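You operate a simulated robot arm through the tools that you are given. There is no shell and no other tool.

You run a simulated robot arm. Do the job below in one go: nothing can be reset, and whatever is moved stays where it is left.

Task
Shim the low rest until the height gauge shows 0 mm.
Fine: free the shim lever first, tighten it after; park the gauge arm again.

Only the result counts: the job must be done as asked and must still hold three seconds after the hand-in. Knocking over, shifting, dropping, spilling or breaking anything else fails it.

Robot
A 7-joint arm with a three-finger gripper, fixed in place. Base frame: the origin is on the floor under the middle of its stand, x ahead of it, y to its left, z up. Lengths are in m, angles in degrees, forces in N, time in s.
It reaches about 0.977 m from its shoulder. Its first joint turns from -166.0 to 166.0 degrees. Payload 2.69 kg.
The TCP is the grasp point between the finger pads, 0.029 m short of the fingertips. In the tool frame z runs along the fingers and y along their closing line. The gripper opens to 0.12 m; its body begins 0.078 m behind the TCP.
Orientation is that of the tool frame in the base frame, as a unit quaternion [w, x, y, z]. With the fingers straight down and closing along the base's y, the tool's x points along the base's -x, its y along +y and its z along -z.

Tools
- The arm moves only by the tool move_arm. Its argument "rows" is a list that holds one entry, the list of rows, each a list of 6 numbers: the shift along the tool's x, y, z in cm, then the turn, a rotation vector about the tool's x, y, z in rad. In form: [[[tx, ty, tz, ax, ay, az], ...]]. A call has 1 to 20 rows; each row shifts and turns the commanded pose from where the row before left it, along the tool's axes as they then stand. "claw" is the finger opening in cm, from 0 to 12, set as the call begins (left out, the last holds). A row lasts 0.2 s, in which the tool goes at most 0.05 m and 8.6 degrees; a call with a longer step from one row to the next is refused whole, and so is a gripper value outside its range. Where a pose cannot be reached the arm comes as near as it can. A force on the tool above 70 N (or 10 N above the force at the start of the call, whichever is more), or a blocked arm, ends the call early, and 0.2 s more pass. Each finger travels about 0.1362 m/s and halts on what it meets, pressing with about 39 N; the grip force reading is that of the motor and also rises with nothing between the fingers. The clock runs only during rows and for 0.2 s after the last one: add rows that do not move to give the fingers time. The reply holds the time, the measured pose of the TCP, the force on the tool along the base axes, the opening and the grip force, in the units named above and with some noise, with the torque about the TCP (base axes, N m) and any sound that the robot's microphone picked up.
- Cameras (640 x 400 px; columns grow to the right, rows downward): "scene" is fixed at [0.0486, 0.5007, 1.6006]; the picture's right is [-0.81, -0.59, 0.00], its down [-0.22, 0.30, -0.93] and it looks along [0.55, -0.75, -0.38] (base axes); focal length 326 px, centre (320, 200). "wrist" rides on the gripper at [0.063, 0, -0.104] in the tool frame; the picture's right is [0.00, 1.00, 0.00], its down [-0.83, 0.00, -0.56] and it looks along [-0.56, 0.00, 0.83] (tool axes); focal length 275 px, centre (320, 200).
- camera(camera): a new picture of that camera. It takes no simulated time.
- slide_trunk(by): moves the trunk up (or, below 0, down) by that many m; the arm rides with it, the base frame stays. It gives what a move gives, with no picture.
- point_at(camera, pixels): for up to 12 pixels [column, row] of the newest picture of that camera ("zoom" is the newest enlarged one), the place [x, y, z] in the base frame of the surface seen there, good to about 0.002 m. It takes no simulated time.
- zoom(camera, box): a new picture of the part [left, top, right, bottom] of that camera's present view, enlarged. It takes no simulated time.
- sign_off(): hands the job in; it is judged then, once.

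Leave the gripper open and the arm clear of the work at the hand-in unless told otherwise.

The tools are called after ">>>" as name(argument=value, ...) on one line, values as JSON. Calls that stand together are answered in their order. move_arm: Moves the arm, as the interface text tells. Its arguments: {"type":"object","properties":{"rows":{"type":"array"},"claw":{"type":"number"}},"required":["rows"]} The other tools are called the same way: slide_trunk (by) moves the trunk up or down; camera (camera) takes a picture; point_at (camera, pixels) gives the place of the surface under pixels of a picture; zoom (camera, box) takes an enlarged picture of a part of a camera's view; sign_off () hands the job in.

At the start:

```text
time: 0.0
tcp_pos: [0.5324, -0.1271, 1.4099]
ee_rot: [-0.001, 0.0, 1.0, 0.001]
ft_force: [-0.1, 0.7, 0.5]
moment: [0.0, -0.02, 0.0]
finger_gap: 0.12
gripper_force: 0.0
trunk travel left (down, up): [-0.4, 0.186]
```

scene: 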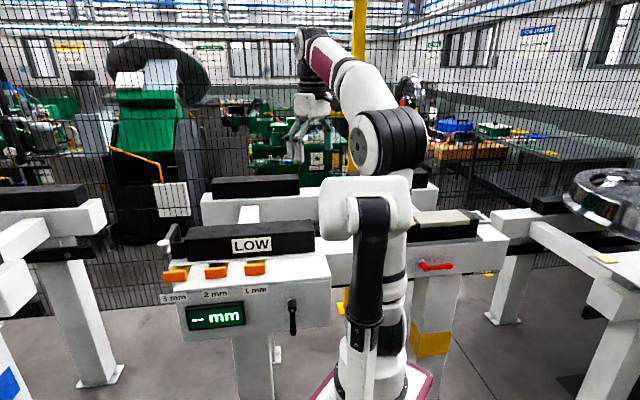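
wrist: 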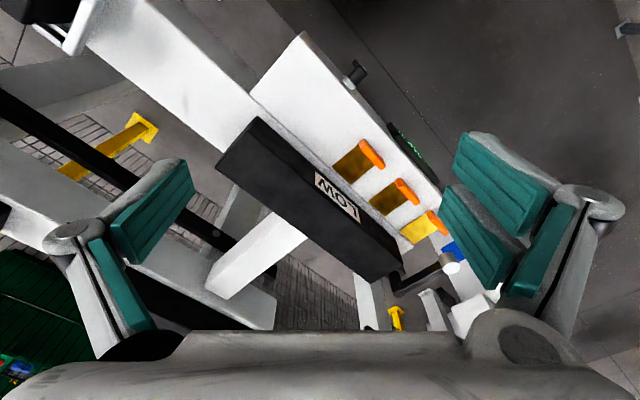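

I start by looking closer. In the scene picture I see the LOW rest, three orange shim tabs (3, 2, 1 mm), a display reading "-- mm", a dark lever at about (292,315), and a gauge arm near (170,240). I'll enlarge those parts.

>>> zoom(camera="scene", box=[150, 210, 340, 350])

>>> zoom(camera="wrist", box=[200, 40, 520, 340])

```text
2.86 times, centred on (245, 280) of scene
```

zoom: 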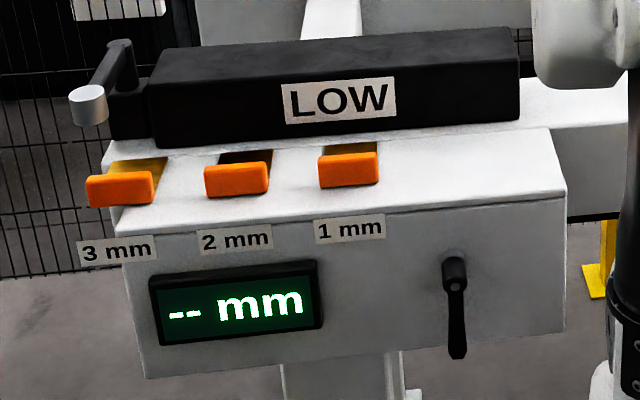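

```text
1.33 times, centred on (360, 190) of wrist
```

zoom: 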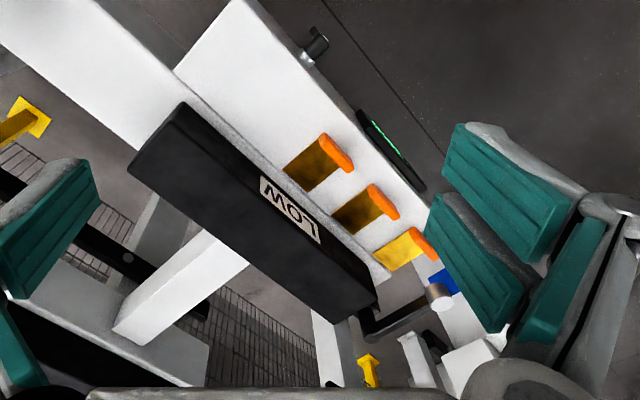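

The shims are thin plates with orange pull tabs, sitting out in front of the LOW rest. There is a clamp lever on the front face and a gauge arm with a grey knob at the far-left end. Next I'll measure the places of these parts from the scene zoom picture.

>>> zoom(camera="scene", box=[150, 210, 340, 350])

>>> point_at(camera="scene", pixels=[[177, 275], [216, 271], [255, 268], [292, 300], [293, 325], [215, 316], [163, 243], [185, 243], [200, 245], [310, 240], [318, 262], [250, 232]])

```text
2.86 times, centred on (245, 280) of scene
```

zoom: 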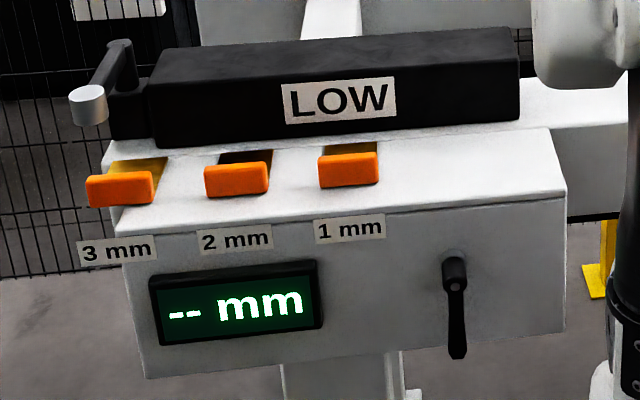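

```text
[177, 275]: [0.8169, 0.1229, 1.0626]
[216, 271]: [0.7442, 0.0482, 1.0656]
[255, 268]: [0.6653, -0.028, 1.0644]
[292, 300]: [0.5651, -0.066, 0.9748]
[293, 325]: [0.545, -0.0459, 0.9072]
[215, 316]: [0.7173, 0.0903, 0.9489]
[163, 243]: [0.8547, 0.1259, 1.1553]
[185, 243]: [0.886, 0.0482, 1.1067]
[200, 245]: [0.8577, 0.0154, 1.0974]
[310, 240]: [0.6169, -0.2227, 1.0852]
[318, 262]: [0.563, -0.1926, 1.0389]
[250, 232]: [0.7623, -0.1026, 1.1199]
```

The tabs lie along a line at about 45° in the base frame (u ≈ [0.71, 0.70]). The push direction, into the rest, is about [0.71, -0.71]. Next I'll enlarge the gauge arm and then the lever to see how they work.

>>> zoom(camera="scene", box=[155, 215, 215, 290])

>>> zoom(camera="scene", box=[265, 280, 325, 350])

>>> zoom(camera="scene", box=[400, 190, 520, 300])

```text
5.33 times, centred on (185, 252) of scene
```

zoom: 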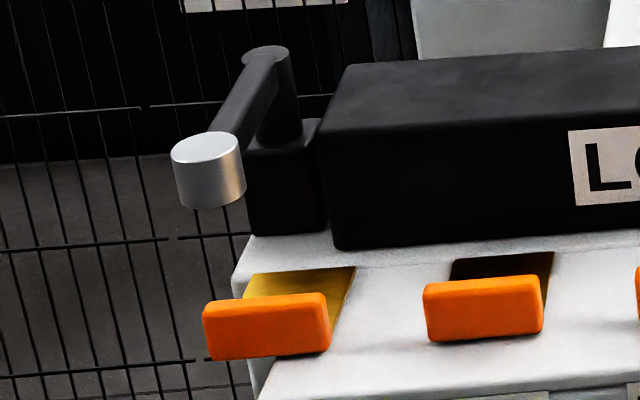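

```text
5.71 times, centred on (295, 315) of scene
```

zoom: 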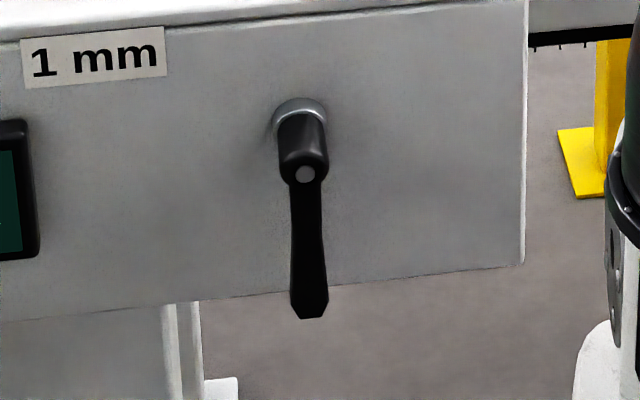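

```text
3.64 times, centred on (460, 245) of scene
```

zoom: 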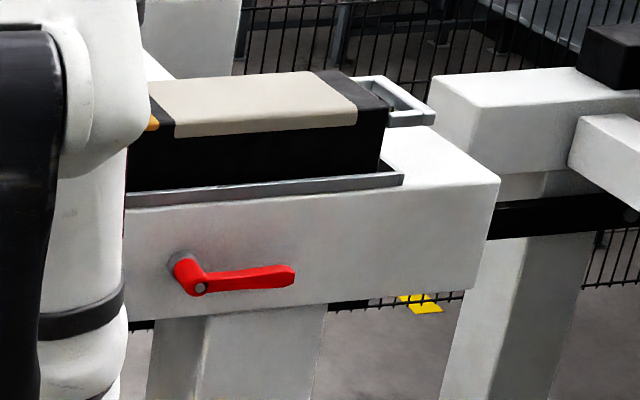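

The black lever on the LOW rest's front face looks like the shim lever. A red lever sits on a separate bench, and I'll leave that alone. Next I'll check the gripper's shape and pin down more places on the gauge arm and rest.

>>> zoom(camera="scene", box=[260, 70, 360, 180])

>>> point_at(camera="scene", pixels=[[174, 241], [174, 252], [179, 228], [180, 237], [182, 222], [188, 250], [189, 228], [200, 225], [218, 260], [312, 223], [314, 248], [435, 266]])

>>> zoom(camera="scene", box=[150, 170, 450, 360])

```text
3.64 times, centred on (310, 125) of scene
```

zoom: 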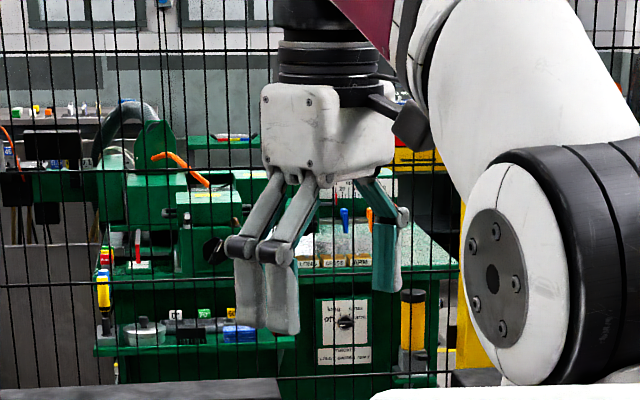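

```text
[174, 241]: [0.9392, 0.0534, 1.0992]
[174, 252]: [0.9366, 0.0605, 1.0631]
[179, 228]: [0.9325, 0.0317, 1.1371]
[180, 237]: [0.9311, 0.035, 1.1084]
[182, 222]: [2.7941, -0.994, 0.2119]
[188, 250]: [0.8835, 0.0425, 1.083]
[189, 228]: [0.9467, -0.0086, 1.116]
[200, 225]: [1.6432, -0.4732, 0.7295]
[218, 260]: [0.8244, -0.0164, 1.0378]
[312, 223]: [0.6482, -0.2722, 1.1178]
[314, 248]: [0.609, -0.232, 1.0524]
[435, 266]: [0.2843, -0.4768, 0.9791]
```

```text
2.11 times, centred on (300, 265) of scene
```

zoom: 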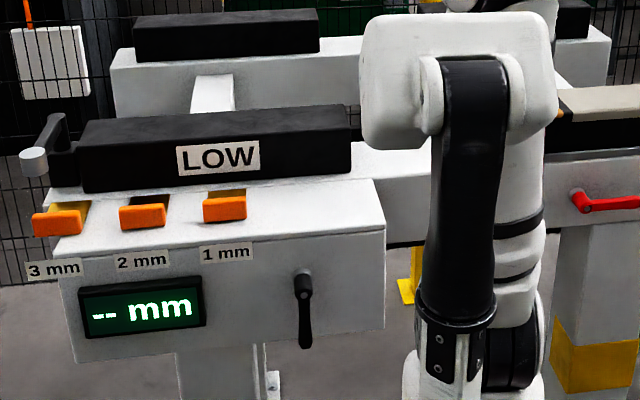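

I'll take the gauge arm zoom again and read points on its post, arm and knob directly from that picture.

>>> zoom(camera="scene", box=[155, 215, 215, 290])

>>> point_at(camera="zoom", pixels=[[205, 145], [208, 185], [185, 180], [235, 180], [266, 51], [283, 90], [282, 125], [240, 105], [285, 190], [310, 135], [345, 100], [350, 200]])

>>> point_at(camera="zoom", pixels=[[215, 330], [265, 330], [320, 330], [265, 297], [435, 315], [535, 305], [300, 283], [500, 268], [430, 70], [600, 200], [250, 260], [590, 350]])

```text
5.33 times, centred on (185, 252) of scene
```

zoom: 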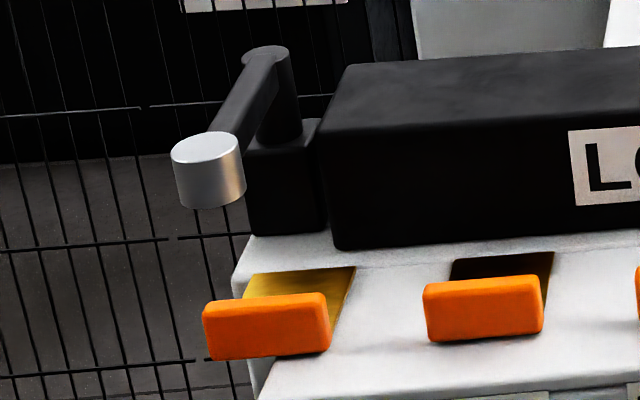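

```text
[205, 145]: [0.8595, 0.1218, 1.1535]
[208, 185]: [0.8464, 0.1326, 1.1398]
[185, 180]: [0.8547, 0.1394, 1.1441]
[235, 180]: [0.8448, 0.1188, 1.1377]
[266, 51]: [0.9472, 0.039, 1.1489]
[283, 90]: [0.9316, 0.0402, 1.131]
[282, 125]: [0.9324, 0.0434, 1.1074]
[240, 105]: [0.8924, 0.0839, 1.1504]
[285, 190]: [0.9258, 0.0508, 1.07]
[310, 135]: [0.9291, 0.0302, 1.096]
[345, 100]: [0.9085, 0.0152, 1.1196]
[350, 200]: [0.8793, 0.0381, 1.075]
```

```text
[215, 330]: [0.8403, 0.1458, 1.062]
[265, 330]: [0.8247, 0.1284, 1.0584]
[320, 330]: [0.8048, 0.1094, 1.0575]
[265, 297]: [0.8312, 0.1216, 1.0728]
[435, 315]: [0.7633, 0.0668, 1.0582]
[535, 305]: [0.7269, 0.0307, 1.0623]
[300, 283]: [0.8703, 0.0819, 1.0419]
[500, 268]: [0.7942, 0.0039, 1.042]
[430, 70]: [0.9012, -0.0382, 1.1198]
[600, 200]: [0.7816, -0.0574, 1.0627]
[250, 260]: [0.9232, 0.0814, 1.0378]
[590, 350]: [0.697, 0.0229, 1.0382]
```

The gauge post is near (0.947, 0.039) and its knob near (0.858, 0.122), with the knob top at z≈1.154. The arm is about 0.12 m long and currently points away from the rest, and the rest top is at z≈1.12. Next I'll turn the tool 45° about its axis so the closing line runs along the rest, staying at height, and shift to a viewing spot in front of the tabs.

>>> move_arm(rows=[[[0, 0, 0, 0, 0, 0.1309], [0, 0, 0, 0, 0, 0.1309], [0, 0, 0, 0, 0, 0.1309], [0, 0, 0, 0, 0, 0.1309], [0, 0, 0, 0, 0, 0.1309], [0, 0, 0, 0, 0, 0.1309], [2, 4, 0, 0, 0, 0], [2, 4, 0, 0, 0, 0], [2, 4, 0, 0, 0, 0], [2, 4, 0, 0, 0, 0], [2, 4, 0, 0, 0, 0], [0, 4, 0, 0, 0, 0], [0, 2, 0, 0, 0, 0]]], claw=12)

```text
time: 2.8
tcp_pos: [0.6445, 0.1291, 1.4078]
ee_rot: [0.0, 0.384, 0.923, 0.0]
ft_force: [-0.6, 0.6, 0.4]
moment: [0.02, -0.01, -0.02]
finger_gap: 0.1203
gripper_force: 0.1
trunk travel left (down, up): [-0.4, 0.186]
```

The arm moved as planned to (0.644, 0.129, 1.408). I'll take both pictures to look at the rest, tabs and lever from here.

>>> camera(camera="wrist")

>>> camera(camera="scene")

```text
taken
```

wrist: 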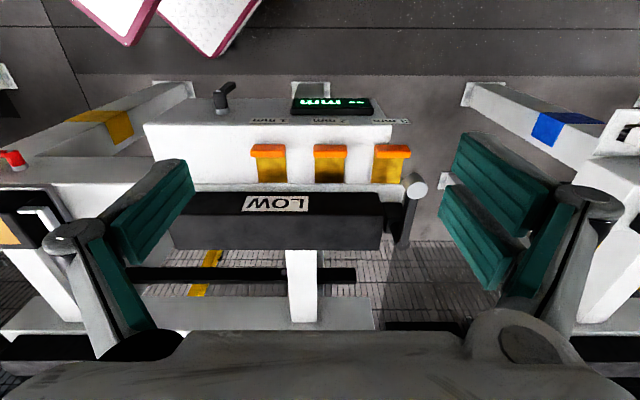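

```text
taken
```

scene: 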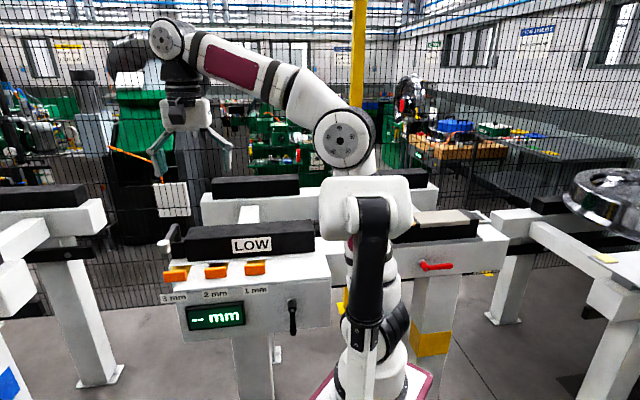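

From here the wrist view shows the gauge knob at (415,185), with its arm going down-image along the end of the rest, and the display upside down. I'll zoom the wrist view on the gauge and the tabs and measure places there.

>>> zoom(camera="wrist", box=[340, 130, 460, 260])

>>> point_at(camera="wrist", pixels=[[415, 183], [409, 188], [421, 188], [408, 215], [403, 238], [391, 150], [391, 170], [330, 165], [269, 165], [391, 190], [380, 230], [175, 230]])

>>> zoom(camera="wrist", box=[140, 60, 420, 260])

```text
3.08 times, centred on (400, 195) of wrist
```

zoom: 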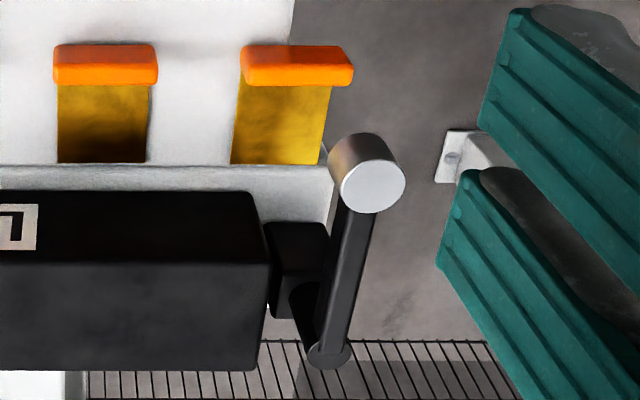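

```text
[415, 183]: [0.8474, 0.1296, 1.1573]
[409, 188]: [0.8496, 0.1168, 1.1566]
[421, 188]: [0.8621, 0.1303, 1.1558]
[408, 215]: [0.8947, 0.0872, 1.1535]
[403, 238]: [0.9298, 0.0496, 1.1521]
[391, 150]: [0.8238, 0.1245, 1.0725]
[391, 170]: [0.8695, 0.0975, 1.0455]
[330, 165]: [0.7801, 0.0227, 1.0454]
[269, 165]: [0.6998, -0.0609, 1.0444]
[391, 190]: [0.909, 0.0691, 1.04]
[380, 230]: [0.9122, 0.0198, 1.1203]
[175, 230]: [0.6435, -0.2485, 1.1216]
```

```text
2.00 times, centred on (280, 160) of wrist
```

zoom: 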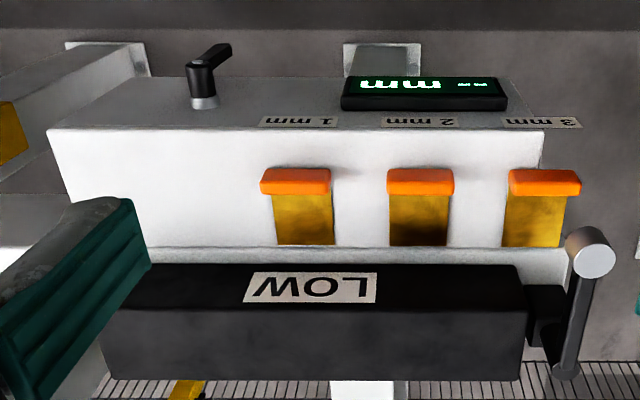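

The knob's centre is about (0.858, 0.121), top z≈1.156, and the arm pivot is about (0.941, 0.039). Next I'll move to hover above the knob at z≈1.30 with the fingers open to 8 cm. Then I'll check alignment before going down.

>>> move_arm(rows=[[[-3.1, 2.9, 2.1, 0, 0, 0], [-3.1, 2.9, 2.1, 0, 0, 0], [-3.1, 2.9, 2.1, 0, 0, 0], [-3.1, 2.9, 2.1, 0, 0, 0], [-3.1, 2.9, 2.1, 0, 0, 0], [0, 0, 0, 0, 0, 0]]], claw=8)

>>> camera(camera="wrist")

>>> camera(camera="scene")

```text
time: 4.2
tcp_pos: [0.8562, 0.1213, 1.3048]
ee_rot: [0.0, 0.383, 0.924, 0.0]
ft_force: [-0.1, -0.1, -0.3]
moment: [0.03, -0.01, 0.03]
finger_gap: 0.0802
gripper_force: 0.0
trunk travel left (down, up): [-0.4, 0.186]
```

```text
taken
```

wrist: 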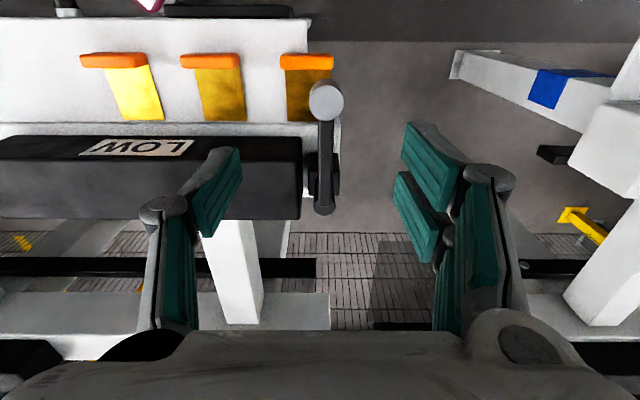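

```text
taken
```

scene: 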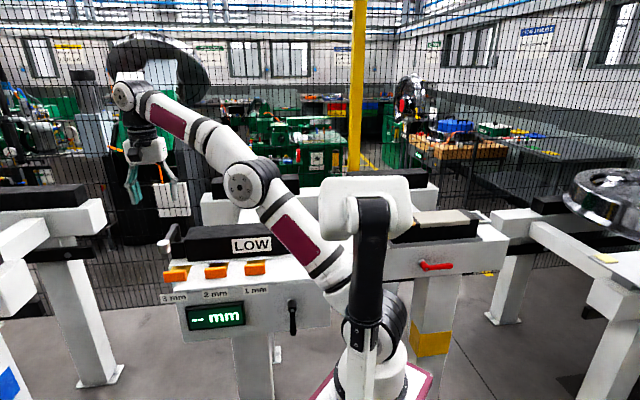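

The tool is above the knob, but the elbow (at about (250,185)) is leaning out toward the rest. I'll measure how high the arm links are above the rest before going lower.

>>> point_at(camera="scene", pixels=[[250, 185], [235, 195], [262, 208], [300, 240], [330, 285], [345, 300], [200, 130], [128, 95], [370, 190], [320, 275]])

>>> point_at(camera="wrist", pixels=[[326, 95], [326, 110], [324, 150], [324, 200], [324, 208], [316, 97], [337, 97]])

>>> zoom(camera="scene", box=[200, 140, 420, 340])

```text
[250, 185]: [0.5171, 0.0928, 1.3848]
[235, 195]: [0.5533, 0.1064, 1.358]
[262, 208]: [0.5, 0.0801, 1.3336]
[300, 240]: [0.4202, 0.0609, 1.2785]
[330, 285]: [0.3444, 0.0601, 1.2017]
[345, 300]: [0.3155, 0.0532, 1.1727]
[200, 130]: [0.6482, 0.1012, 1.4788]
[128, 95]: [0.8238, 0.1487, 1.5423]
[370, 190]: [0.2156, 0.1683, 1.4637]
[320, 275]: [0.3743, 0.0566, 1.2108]
```

```text
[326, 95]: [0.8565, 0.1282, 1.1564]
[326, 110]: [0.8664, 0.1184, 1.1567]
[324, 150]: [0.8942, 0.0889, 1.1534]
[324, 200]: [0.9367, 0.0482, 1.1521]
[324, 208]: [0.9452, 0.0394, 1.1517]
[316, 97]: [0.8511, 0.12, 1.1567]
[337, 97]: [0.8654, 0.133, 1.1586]
```

```text
2.00 times, centred on (310, 240) of scene
```

zoom: 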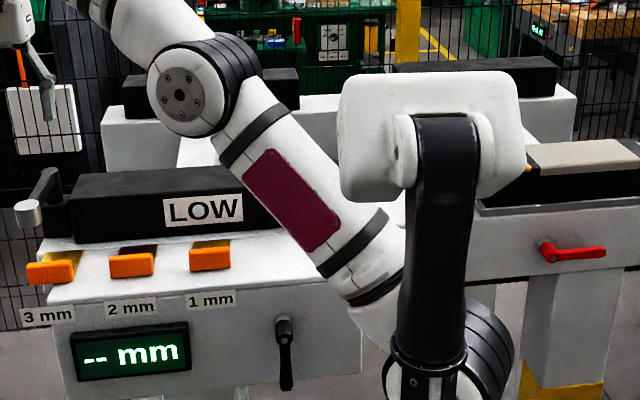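

The links are well above and in front of the bench (elbow z≈1.36, clear of it). Now I'll zoom the wrist view on the gauge to fix the knob and pivot centres more exactly.

>>> zoom(camera="wrist", box=[270, 70, 380, 225])

```text
2.58 times, centred on (325, 148) of wrist
```

zoom: 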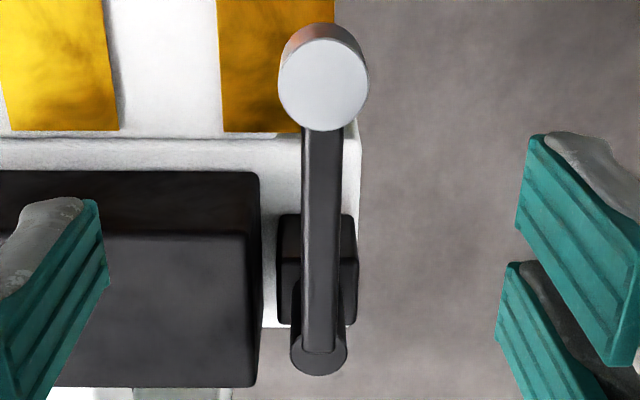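

>>> point_at(camera="zoom", pixels=[[323, 85], [284, 85], [362, 85], [323, 45], [323, 124], [320, 348], [320, 365], [295, 350], [345, 350], [320, 372], [308, 200], [338, 200]])

```text
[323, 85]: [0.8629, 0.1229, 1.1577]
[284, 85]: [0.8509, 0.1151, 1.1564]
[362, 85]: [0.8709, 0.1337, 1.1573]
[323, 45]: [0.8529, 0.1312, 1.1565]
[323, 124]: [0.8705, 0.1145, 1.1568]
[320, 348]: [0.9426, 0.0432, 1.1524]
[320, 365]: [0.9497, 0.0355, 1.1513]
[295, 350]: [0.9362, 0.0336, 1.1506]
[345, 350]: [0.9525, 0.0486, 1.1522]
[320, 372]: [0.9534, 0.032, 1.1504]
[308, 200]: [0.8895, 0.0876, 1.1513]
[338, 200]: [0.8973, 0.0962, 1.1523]
```

The knob centre is (0.8615, 0.1235) with radius ≈16 mm, the pivot is (0.944, 0.042), and the arm length is ≈11.6 cm. The tool is 5 mm off, so I'll correct that and go straight down to z≈1.165. That leaves the fingertips at ≈1.136, clear of the rest top, on both sides of the knob.

>>> move_arm(rows=[[[-0.2, 0.5, 3, 0, 0, 0], [0, 0, 4, 0, 0, 0], [0, 0, 3, 0, 0, 0], [0, 0, 2, 0, 0, 0], [0, 0, 2, 0, 0, 0], [0, 0, 0, 0, 0, 0]]], claw=8)

>>> camera(camera="wrist")

>>> zoom(camera="scene", box=[100, 130, 260, 300])

```text
time: 5.6
tcp_pos: [0.8616, 0.1229, 1.165]
ee_rot: [0.0, 0.383, 0.924, 0.0]
ft_force: [0.6, -0.4, 0.5]
moment: [0.0, 0.0, -0.02]
finger_gap: 0.0801
gripper_force: 0.0
trunk travel left (down, up): [-0.4, 0.186]
```

```text
taken
```

wrist: 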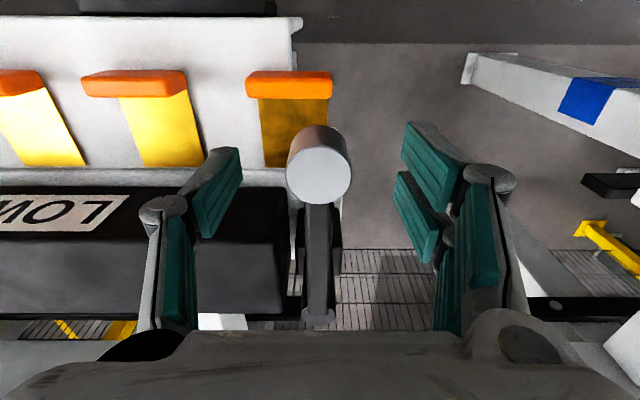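

```text
2.35 times, centred on (180, 215) of scene
```

zoom: 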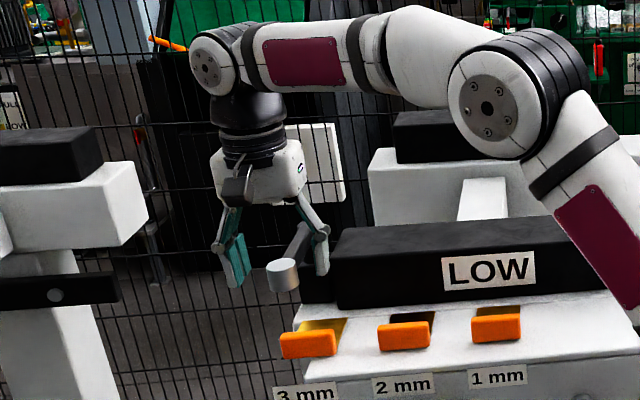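

The knob sits between the fingers, at wrist (320,165). Next I'll narrow the fingers to 4.2 cm as a loose cage around the 3.2 cm knob and see how that looks.

>>> move_arm(rows=[[[0, 0, 0, 0, 0, 0], [0, 0, 0, 0, 0, 0]]], claw=4.2)

>>> camera(camera="wrist")

```text
time: 6.2
tcp_pos: [0.8614, 0.1224, 1.1646]
ee_rot: [0.0, 0.383, 0.924, -0.001]
ft_force: [0.4, 0.4, 0.4]
moment: [0.01, 0.04, 0.01]
finger_gap: 0.0421
gripper_force: 0.1
trunk travel left (down, up): [-0.4, 0.186]
```

```text
taken
```

wrist: 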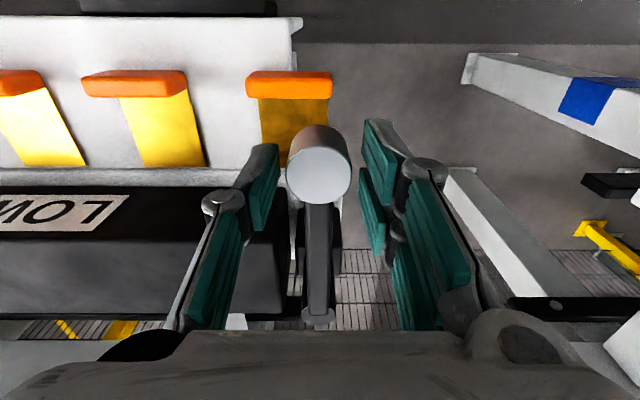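

The cage is loose and the knob is free inside it. Next I'll sweep the arm 30° along its arc toward the rest, turning the tool with it.

>>> move_arm(rows=[[[-0.1, -1.514, 0, 0, 0, -0.1309], [-0.1, -1.514, 0, 0, 0, -0.1309], [-0.1, -1.514, 0, 0, 0, -0.1309], [-0.1, -1.514, 0, 0, 0, -0.1309], [0, 0, 0, 0, 0, 0]]])

>>> camera(camera="wrist")

>>> zoom(camera="scene", box=[100, 180, 300, 340])

```text
time: 7.4
tcp_pos: [0.832, 0.0702, 1.1629]
ee_rot: [-0.001, 0.131, 0.991, -0.001]
ft_force: [0.2, 0.7, -1.2]
moment: [0.0, -0.01, 0.02]
finger_gap: 0.0419
gripper_force: 0.1
trunk travel left (down, up): [-0.4, 0.186]
```

```text
taken
```

wrist: 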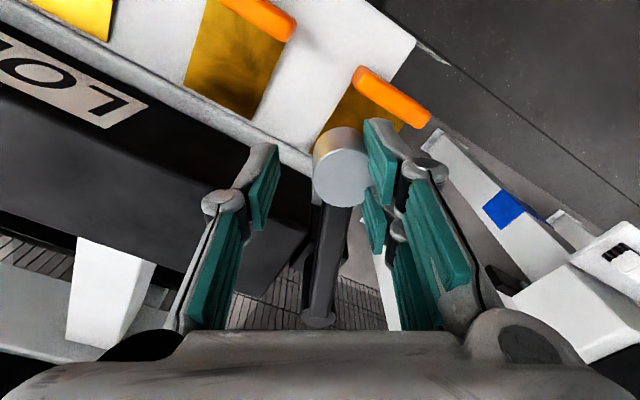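

```text
2.50 times, centred on (200, 260) of scene
```

zoom: 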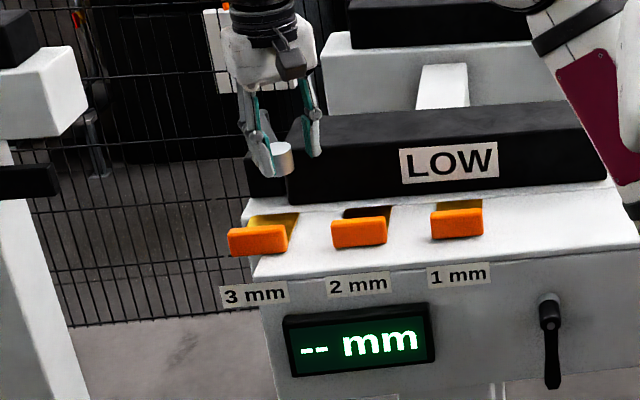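

The gauge arm follows with almost no force (now about 30°), and the display still shows "-- mm". I'll carry on for the next 52°.

>>> move_arm(rows=[[[-0.1, -1.514, 0, 0, 0, -0.1309], [-0.1, -1.514, 0, 0, 0, -0.1309], [-0.1, -1.514, 0, 0, 0, -0.1309], [-0.1, -1.514, 0, 0, 0, -0.1309], [-0.1, -1.514, 0, 0, 0, -0.1309], [-0.1, -1.514, 0, 0, 0, -0.1309], [-0.1, -1.514, 0, 0, 0, -0.1309], [0, 0, 0, 0, 0, 0]]])

>>> camera(camera="wrist")

>>> zoom(camera="scene", box=[100, 180, 300, 340])

```text
time: 9.2
tcp_pos: [0.8514, -0.0287, 1.1644]
ee_rot: [-0.001, -0.322, 0.947, 0.0]
ft_force: [-0.1, -0.1, -0.3]
moment: [-0.03, 0.0, 0.0]
finger_gap: 0.0424
gripper_force: 0.3
trunk travel left (down, up): [-0.4, 0.186]
```

```text
taken
```

wrist: 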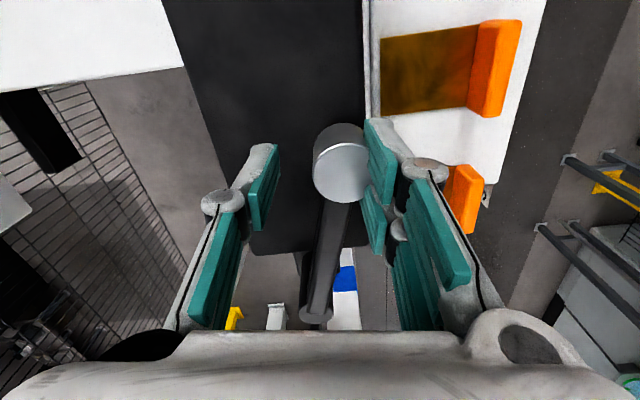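

```text
2.50 times, centred on (200, 260) of scene
```

zoom: 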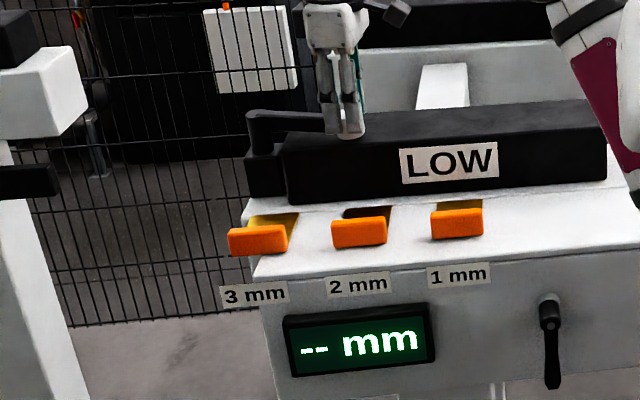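

The arm is now at about 80° over the rest, and the display is still "--". I'll go on with one row and then smaller ones, watching the display.

>>> move_arm(rows=[[[-0.1, -1.514, 0, 0, 0, -0.1309], [0, 0, 0, 0, 0, 0]]])

>>> zoom(camera="scene", box=[100, 180, 300, 340])

```text
time: 9.8
tcp_pos: [0.8615, -0.0399, 1.1658]
ee_rot: [0.001, -0.383, 0.924, 0.0]
ft_force: [-0.4, 0.0, 0.6]
moment: [-0.01, -0.02, 0.02]
finger_gap: 0.0424
gripper_force: 0.2
trunk travel left (down, up): [-0.4, 0.186]
```

```text
2.50 times, centred on (200, 260) of scene
```

zoom: 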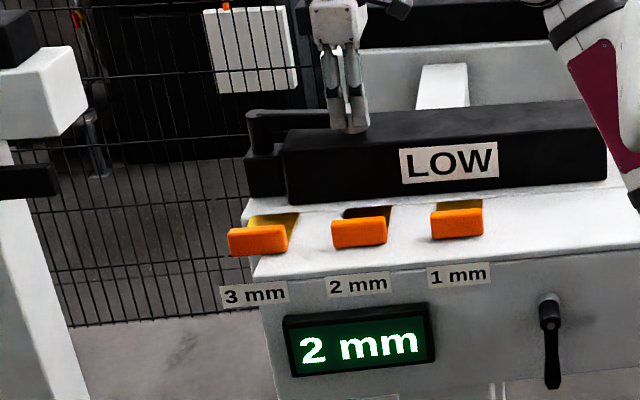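

The display now gives a reading. I'll zoom in tightly on it at around scene (218,315) to read it exactly.

>>> zoom(camera="scene", box=[180, 295, 255, 340])

>>> camera(camera="wrist")

```text
8.53 times, centred on (218, 318) of scene
```

zoom: 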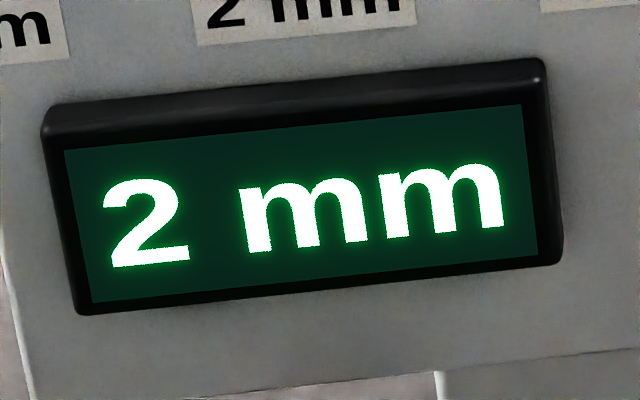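

```text
taken
```

wrist: 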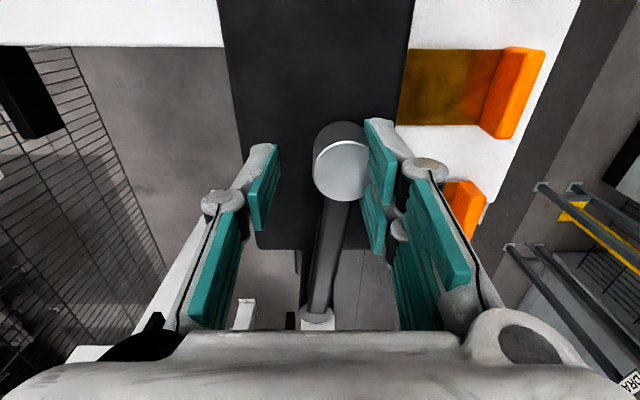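

The gauge reads 2 mm with the arm over the rest, so the LOW rest is 2 mm low. I'll push the arm a further 3° so it sits fully at the measuring spot, and check the reading holds.

>>> move_arm(rows=[[[-0.02, -0.6, 0, 0, 0, -0.052], [0, 0, 0, 0, 0, 0]]])

>>> zoom(camera="scene", box=[100, 180, 300, 340])

```text
time: 10.4
tcp_pos: [0.8652, -0.0448, 1.1642]
ee_rot: [0.0, -0.407, 0.913, -0.001]
ft_force: [-0.4, 0.3, -0.1]
moment: [0.01, 0.01, -0.03]
finger_gap: 0.042
gripper_force: 0.0
trunk travel left (down, up): [-0.4, 0.186]
```

```text
2.50 times, centred on (200, 260) of scene
```

zoom: 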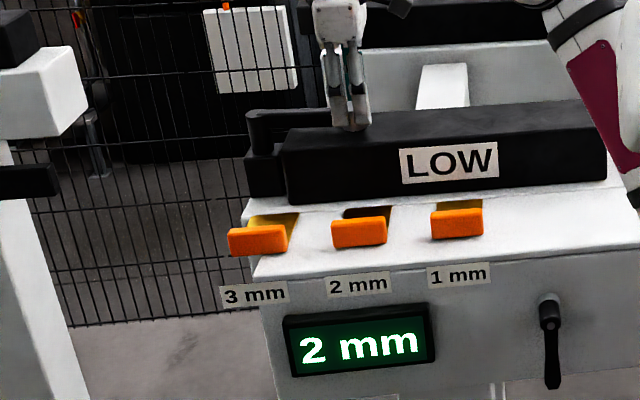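

The reading still shows 2 mm. I'll leave the arm on the rest so I can watch the reading, open the fingers and lift straight up.

>>> move_arm(rows=[[[0, 0, 0, 0, 0, 0], [0, 0, -2, 0, 0, 0], [0, 0, -4, 0, 0, 0], [0, 0, -4, 0, 0, 0], [0, 0, -4, 0, 0, 0], [0, 0, 0, 0, 0, 0]]], claw=6)

>>> camera(camera="scene")

>>> camera(camera="wrist")

>>> point_at(camera="scene", pixels=[[365, 205], [370, 265], [355, 340], [395, 330], [400, 365], [375, 390], [400, 180], [350, 225], [385, 320], [430, 385]])

```text
time: 11.8
tcp_pos: [0.8672, -0.0442, 1.3061]
ee_rot: [-0.001, -0.406, 0.914, 0.0]
ft_force: [0.8, 0.2, -0.7]
moment: [-0.01, -0.02, -0.01]
finger_gap: 0.0603
gripper_force: 0.0
trunk travel left (down, up): [-0.4, 0.186]
```

```text
taken
```

scene: 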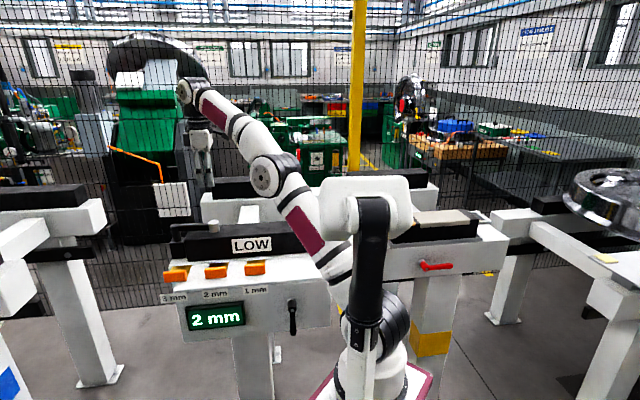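

```text
taken
```

wrist: 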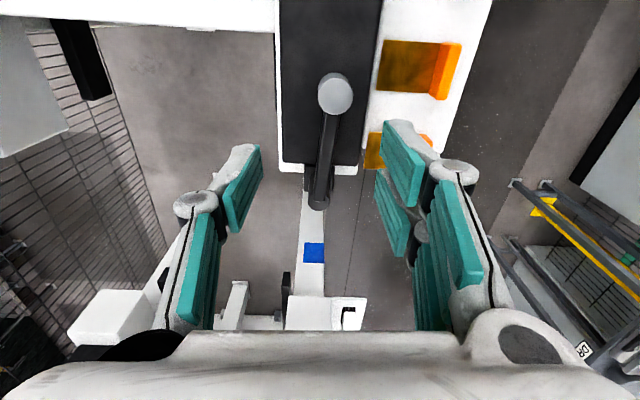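

```text
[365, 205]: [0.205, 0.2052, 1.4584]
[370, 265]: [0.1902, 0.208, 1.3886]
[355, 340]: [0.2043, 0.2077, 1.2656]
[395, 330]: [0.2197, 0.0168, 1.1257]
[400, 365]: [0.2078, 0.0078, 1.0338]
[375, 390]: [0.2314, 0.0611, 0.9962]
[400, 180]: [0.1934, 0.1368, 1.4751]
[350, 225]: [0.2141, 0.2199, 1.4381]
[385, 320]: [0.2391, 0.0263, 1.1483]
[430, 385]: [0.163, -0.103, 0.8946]
```

The gauge arm stays over the rest and the display holds "2 mm". Next I'll pull back toward the robot, turn the tool back and work toward a viewing pose in front of the shim lever.

>>> move_arm(rows=[[[0, 4.5, 0, 0, 0, 0], [0, 4.5, 0, 0, 0, 0], [0, 4.5, 0, 0, 0, 0], [0, 4.5, 0, 0, 0, 0], [0, 4.5, 0, 0, 0, 0], [0, 4.5, 0, 0, 0, 0], [0, 0, 0, 0, 0, 0.135], [0, 0, 0, 0, 0, 0.135], [0, 0, 0, 0, 0, 0.135], [0, 0, 0, 0, 0, 0.135], [0, 0, 0, 0, 0, 0.135], [0, 0, 0, 0, 0, 0.135], [0, 0, 0, 0, 0, 0.135], [0, 0, 0, 0, 0, 0.135], [0, 0, 0, 0, 0, 0.135], [0, 0, 0, 0, 0, 0.135], [0, 0, 0, 0, 0, 0.135], [0, 0, 0, 0, 0, 0.135], [0, 0, 0, 0, 0, 0]]], claw=4)

>>> slide_trunk(by=0.1)

>>> camera(camera="scene")

```text
time: 15.8
tcp_pos: [0.6658, 0.137, 1.3058]
ee_rot: [0.0, 0.382, 0.924, 0.0]
ft_force: [-0.2, 0.1, 0.0]
moment: [-0.04, -0.01, 0.02]
finger_gap: 0.0401
gripper_force: 0.0
trunk travel left (down, up): [-0.4, 0.186]
```

```text
time: 17.1
tcp_pos: [0.6657, 0.1362, 1.4048]
ee_rot: [0.0, 0.381, 0.924, -0.001]
ft_force: [0.2, 0.7, -0.5]
moment: [-0.01, 0.0, -0.03]
finger_gap: 0.0402
gripper_force: 0.0
trunk travel left (down, up): [-0.5, 0.086]
```

```text
taken
```

scene: 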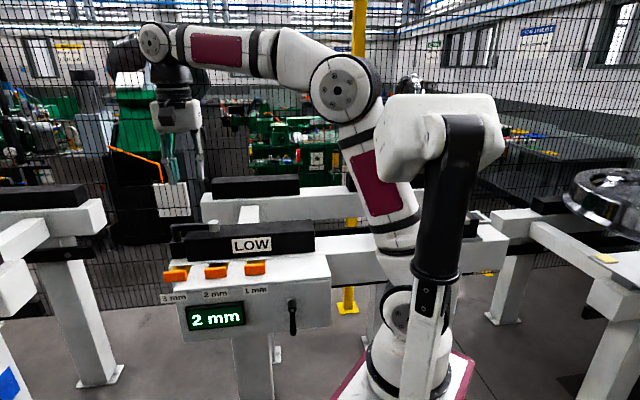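

The trunk is up 10 cm. Next I'll move the tool along the front of the bench toward the lever's side (a≈0.355 along the face), lower a little, and tilt it about 38° so the wrist camera looks at the front face.

>>> move_arm(rows=[[[0.7, -3.5, 2.0, 0, 0, 0], [0.7, -3.5, 2.0, 0, 0, 0], [0.7, -3.5, 2.0, 0, 0, 0], [0.7, -3.5, 2.0, 0, 0, 0], [0.7, -3.5, 2.0, 0, 0, 0], [0.7, -3.5, 2.0, 0, 0, 0], [0, 0, 0, 0, -0.131, 0], [0, 0, 0, 0, -0.131, 0], [0, 0, 0, 0, -0.131, 0], [0, 0, 0, 0, -0.131, 0], [0, 0, 0, 0, -0.131, 0], [0, 0, 0, 0, 0, 0]]], claw=4)

>>> camera(camera="wrist")

>>> camera(camera="scene")

```text
time: 19.7
tcp_pos: [0.488, 0.0163, 1.2847]
ee_rot: [0.297, 0.361, 0.875, -0.123]
ft_force: [-0.9, -0.2, -0.5]
moment: [-0.04, 0.03, -0.02]
finger_gap: 0.0397
gripper_force: 0.1
trunk travel left (down, up): [-0.5, 0.086]
```

```text
taken
```

wrist: 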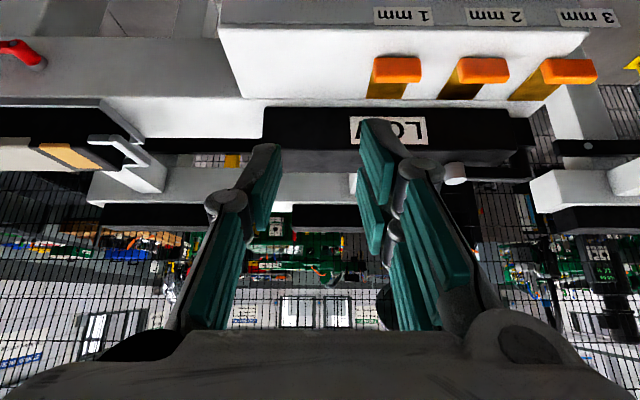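

```text
taken
```

scene: 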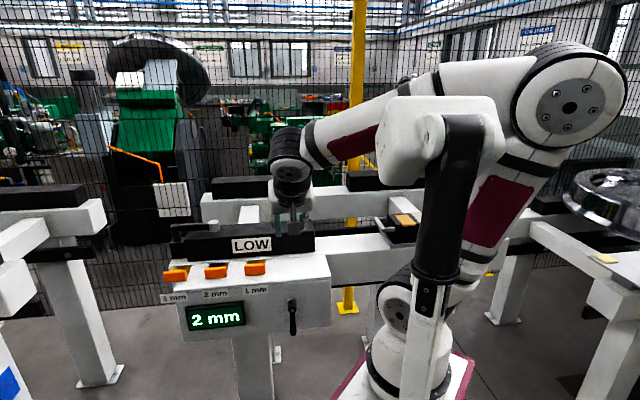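

I can see the tabs and the rest from the tilted camera, but the lever is below the view. The arm posture looks clear of the bench. I'll lower the tool 14 cm straight down in front of the face and look again.

>>> move_arm(rows=[[[2.13, 0, 2.78, 0, 0, 0], [2.13, 0, 2.78, 0, 0, 0], [2.13, 0, 2.78, 0, 0, 0], [2.13, 0, 2.78, 0, 0, 0], [0, 0, 0, 0, 0, 0]]], claw=4)

>>> camera(camera="wrist")

>>> camera(camera="scene")

```text
time: 20.9
tcp_pos: [0.5107, 0.0286, 1.163]
ee_rot: [0.297, 0.361, 0.875, -0.124]
ft_force: [-1.0, -0.6, -0.3]
moment: [0.0, 0.0, 0.02]
finger_gap: 0.0399
gripper_force: 0.1
out of reach, approached as far as the arm can: row 3, 4
trunk travel left (down, up): [-0.5, 0.086]
```

```text
taken
```

wrist: 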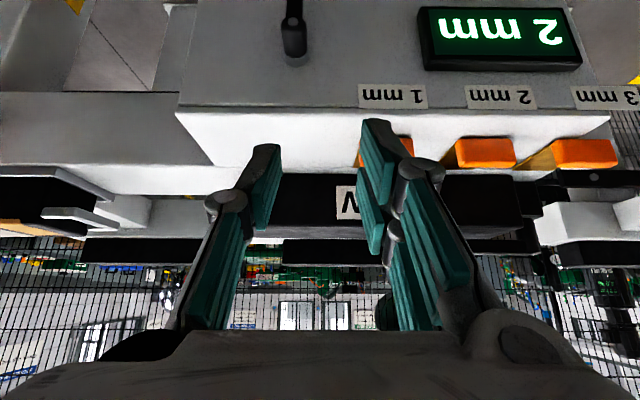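

```text
taken
```

scene: 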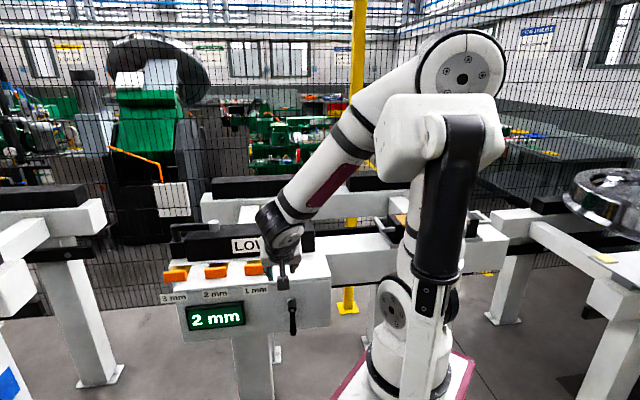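

Rows 3 and 4 were out of reach: the wrist is folded up close to the shoulder at this trunk height. The tool sits at (0.511, 0.029, 1.163). Before moving the trunk, I'll measure where the arm links and the base are.

>>> point_at(camera="scene", pixels=[[275, 215], [290, 235], [282, 275], [310, 185], [380, 110], [462, 78], [410, 210], [395, 305], [390, 350], [400, 385], [455, 365], [435, 110]])

>>> zoom(camera="wrist", box=[200, 0, 640, 200])

>>> point_at(camera="wrist", pixels=[[293, 15], [295, 45], [292, 5], [290, 55], [200, 80], [500, 95], [250, 130], [330, 60]])

```text
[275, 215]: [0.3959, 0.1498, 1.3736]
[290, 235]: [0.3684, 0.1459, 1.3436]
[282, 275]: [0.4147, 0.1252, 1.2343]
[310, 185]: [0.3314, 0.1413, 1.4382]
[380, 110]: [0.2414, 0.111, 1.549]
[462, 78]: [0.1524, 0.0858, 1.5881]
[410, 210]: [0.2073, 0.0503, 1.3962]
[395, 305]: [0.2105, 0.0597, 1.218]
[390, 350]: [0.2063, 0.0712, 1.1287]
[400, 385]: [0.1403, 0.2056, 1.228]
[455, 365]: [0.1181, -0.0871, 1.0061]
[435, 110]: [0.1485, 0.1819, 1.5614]
```

```text
1.45 times, centred on (420, 100) of wrist
```

zoom: 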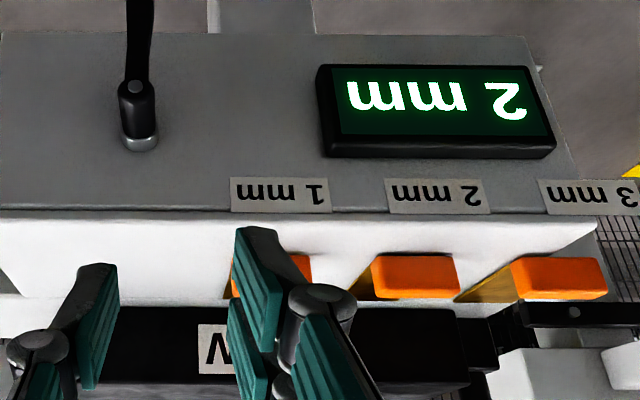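

```text
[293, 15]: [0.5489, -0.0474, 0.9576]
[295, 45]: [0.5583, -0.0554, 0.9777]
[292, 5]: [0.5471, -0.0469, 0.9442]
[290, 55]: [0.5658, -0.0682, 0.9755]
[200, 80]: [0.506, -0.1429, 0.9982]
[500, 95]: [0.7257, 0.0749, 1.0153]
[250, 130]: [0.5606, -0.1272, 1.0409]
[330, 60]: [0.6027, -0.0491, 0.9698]
```

The lever handle hangs straight down: hub axis at about a=0.354 along the face, z≈0.97, handle end z≈0.905, front surface ≈3 cm out from the face. The arm is all on the robot's side of the face. Riding down with the trunk keeps it clear, so I'll lower the trunk 0.2 m to bring the tool to lever height.

>>> slide_trunk(by=-0.2)

>>> camera(camera="wrist")

>>> camera(camera="scene")

```text
time: 23.1
tcp_pos: [0.6389, 0.0303, 0.962]
ee_rot: [0.296, 0.361, 0.876, -0.124]
ft_force: [-6.9, 2.3, -2.7]
moment: [-0.07, -0.11, 0.06]
finger_gap: 0.0492
gripper_force: 0.0
trunk travel left (down, up): [-0.3, 0.286]
```

```text
taken
```

wrist: 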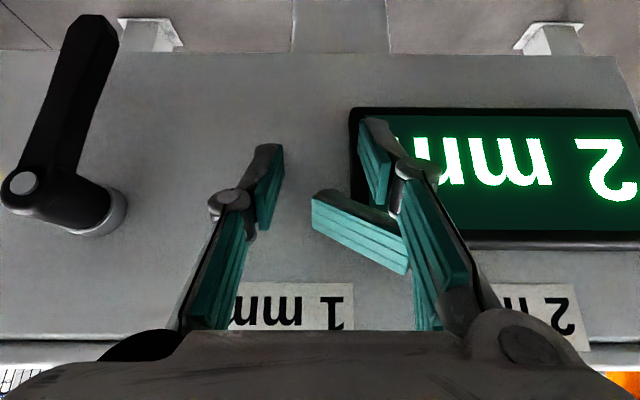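

```text
taken
```

scene: 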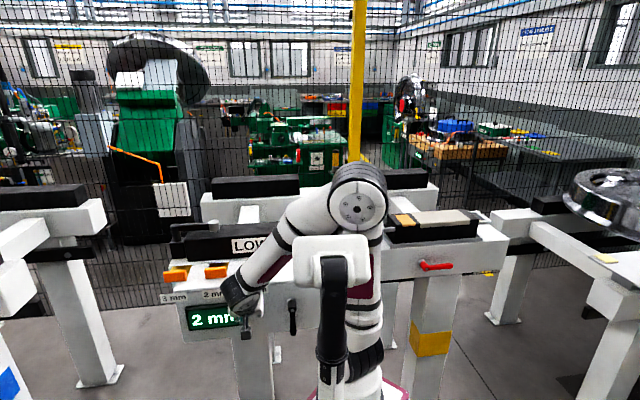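

Sliding the trunk made the arm re-solve its pose. The tool drifted to (0.639, 0.030, 0.962), and one finger is lightly touching the front face between the lever and the display (force about 7 N). I'll back it off along the face normal by 2 cm at once.

>>> move_arm(rows=[[[1.6, 0, -1.2, 0, 0, 0], [0, 0, 0, 0, 0, 0]]])

>>> camera(camera="wrist")

```text
time: 23.7
tcp_pos: [0.6273, 0.0465, 0.9637]
ee_rot: [0.297, 0.362, 0.875, -0.125]
ft_force: [1.3, 0.3, -0.4]
moment: [0.01, 0.03, 0.01]
finger_gap: 0.0434
gripper_force: 0.5
trunk travel left (down, up): [-0.3, 0.286]
```

```text
taken
```

wrist: 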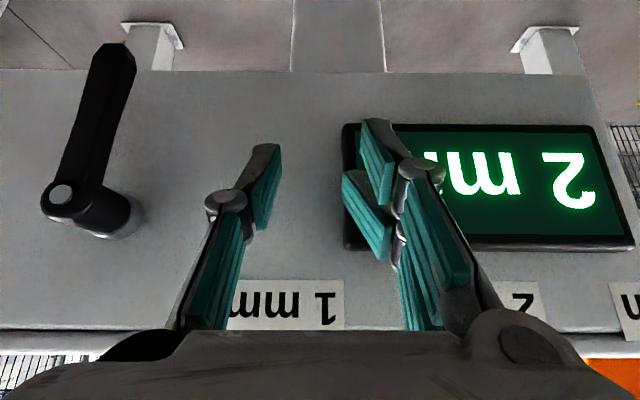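

The contact is released (force ≈1 N) and the commands follow the measured pose again. I'll back off another 5 cm and take a fresh look at the lever, at about wrist (90,130).

>>> move_arm(rows=[[[2.0, 0, -1.5, 0, 0, 0], [2.0, 0, -1.5, 0, 0, 0], [0, 0, 0, 0, 0, 0]]], claw=4)

>>> camera(camera="wrist")

>>> camera(camera="scene")

```text
time: 24.5
tcp_pos: [0.5928, 0.0829, 0.9635]
ee_rot: [0.294, 0.363, 0.875, -0.125]
ft_force: [-0.6, 0.2, 0.0]
moment: [0.0, -0.03, 0.01]
finger_gap: 0.0398
gripper_force: 0.0
out of reach, approached as far as the arm can: row 1
trunk travel left (down, up): [-0.3, 0.286]
```

```text
taken
```

wrist: 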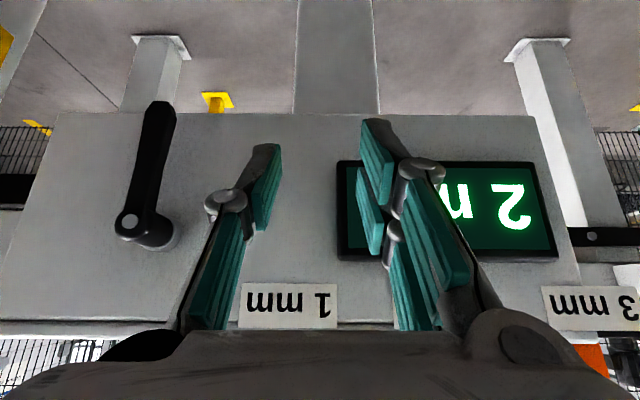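

```text
taken
```

scene: 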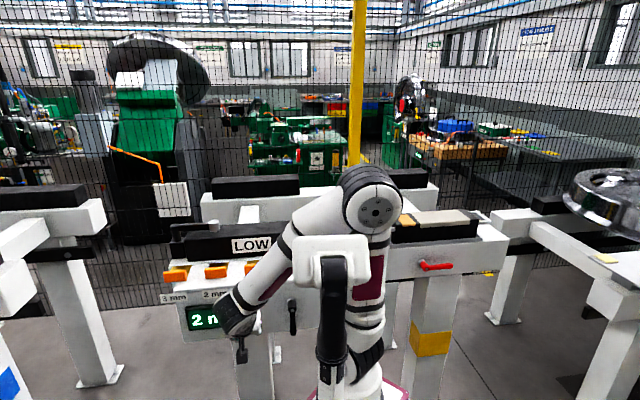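

The lever is fully in view now, at wrist (145,175). I'll zoom in on it and measure its parts.

>>> zoom(camera="wrist", box=[60, 80, 260, 270])

>>> point_at(camera="wrist", pixels=[[160, 105], [155, 120], [150, 150], [143, 185], [131, 219], [155, 240], [165, 242], [170, 120], [147, 120], [60, 120], [200, 110], [165, 310]])

```text
2.11 times, centred on (160, 175) of wrist
```

zoom: 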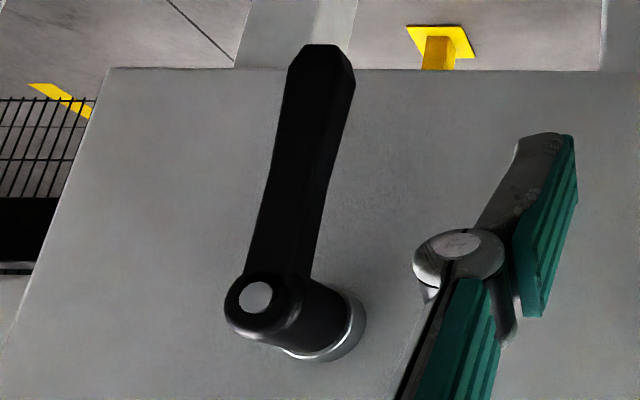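

```text
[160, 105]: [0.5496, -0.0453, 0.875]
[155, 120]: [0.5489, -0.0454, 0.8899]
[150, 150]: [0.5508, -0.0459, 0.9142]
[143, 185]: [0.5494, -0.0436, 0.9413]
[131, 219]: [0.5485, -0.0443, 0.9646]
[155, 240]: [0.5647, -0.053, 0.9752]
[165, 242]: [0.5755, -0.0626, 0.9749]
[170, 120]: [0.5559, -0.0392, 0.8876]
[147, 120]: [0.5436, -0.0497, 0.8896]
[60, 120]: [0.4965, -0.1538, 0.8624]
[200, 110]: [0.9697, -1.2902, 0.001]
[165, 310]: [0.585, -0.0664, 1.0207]
```

The handle is about 9 cm long (z 0.965 down to 0.873), 1.6 cm wide, with its front at d≈0.42; the face is at d≈0.46. This spot is near the arm's folding limit. I'll raise the arm 18 cm in front of the face, then lower the trunk by about the same, so the arm works from a better posture.

>>> move_arm(rows=[[[-2.74, 0, -3.57, 0, 0, 0], [-2.74, 0, -3.57, 0, 0, 0], [-2.74, 0, -3.57, 0, 0, 0], [-2.74, 0, -3.57, 0, 0, 0], [0, 0, 0, 0, 0, 0]]], claw=5)

```text
time: 25.7
tcp_pos: [0.5951, 0.0807, 1.1433]
ee_rot: [0.292, 0.365, 0.876, -0.123]
ft_force: [-0.5, -0.2, -0.6]
moment: [0.01, 0.01, 0.03]
finger_gap: 0.0499
gripper_force: 0.1
trunk travel left (down, up): [-0.3, 0.286]
```

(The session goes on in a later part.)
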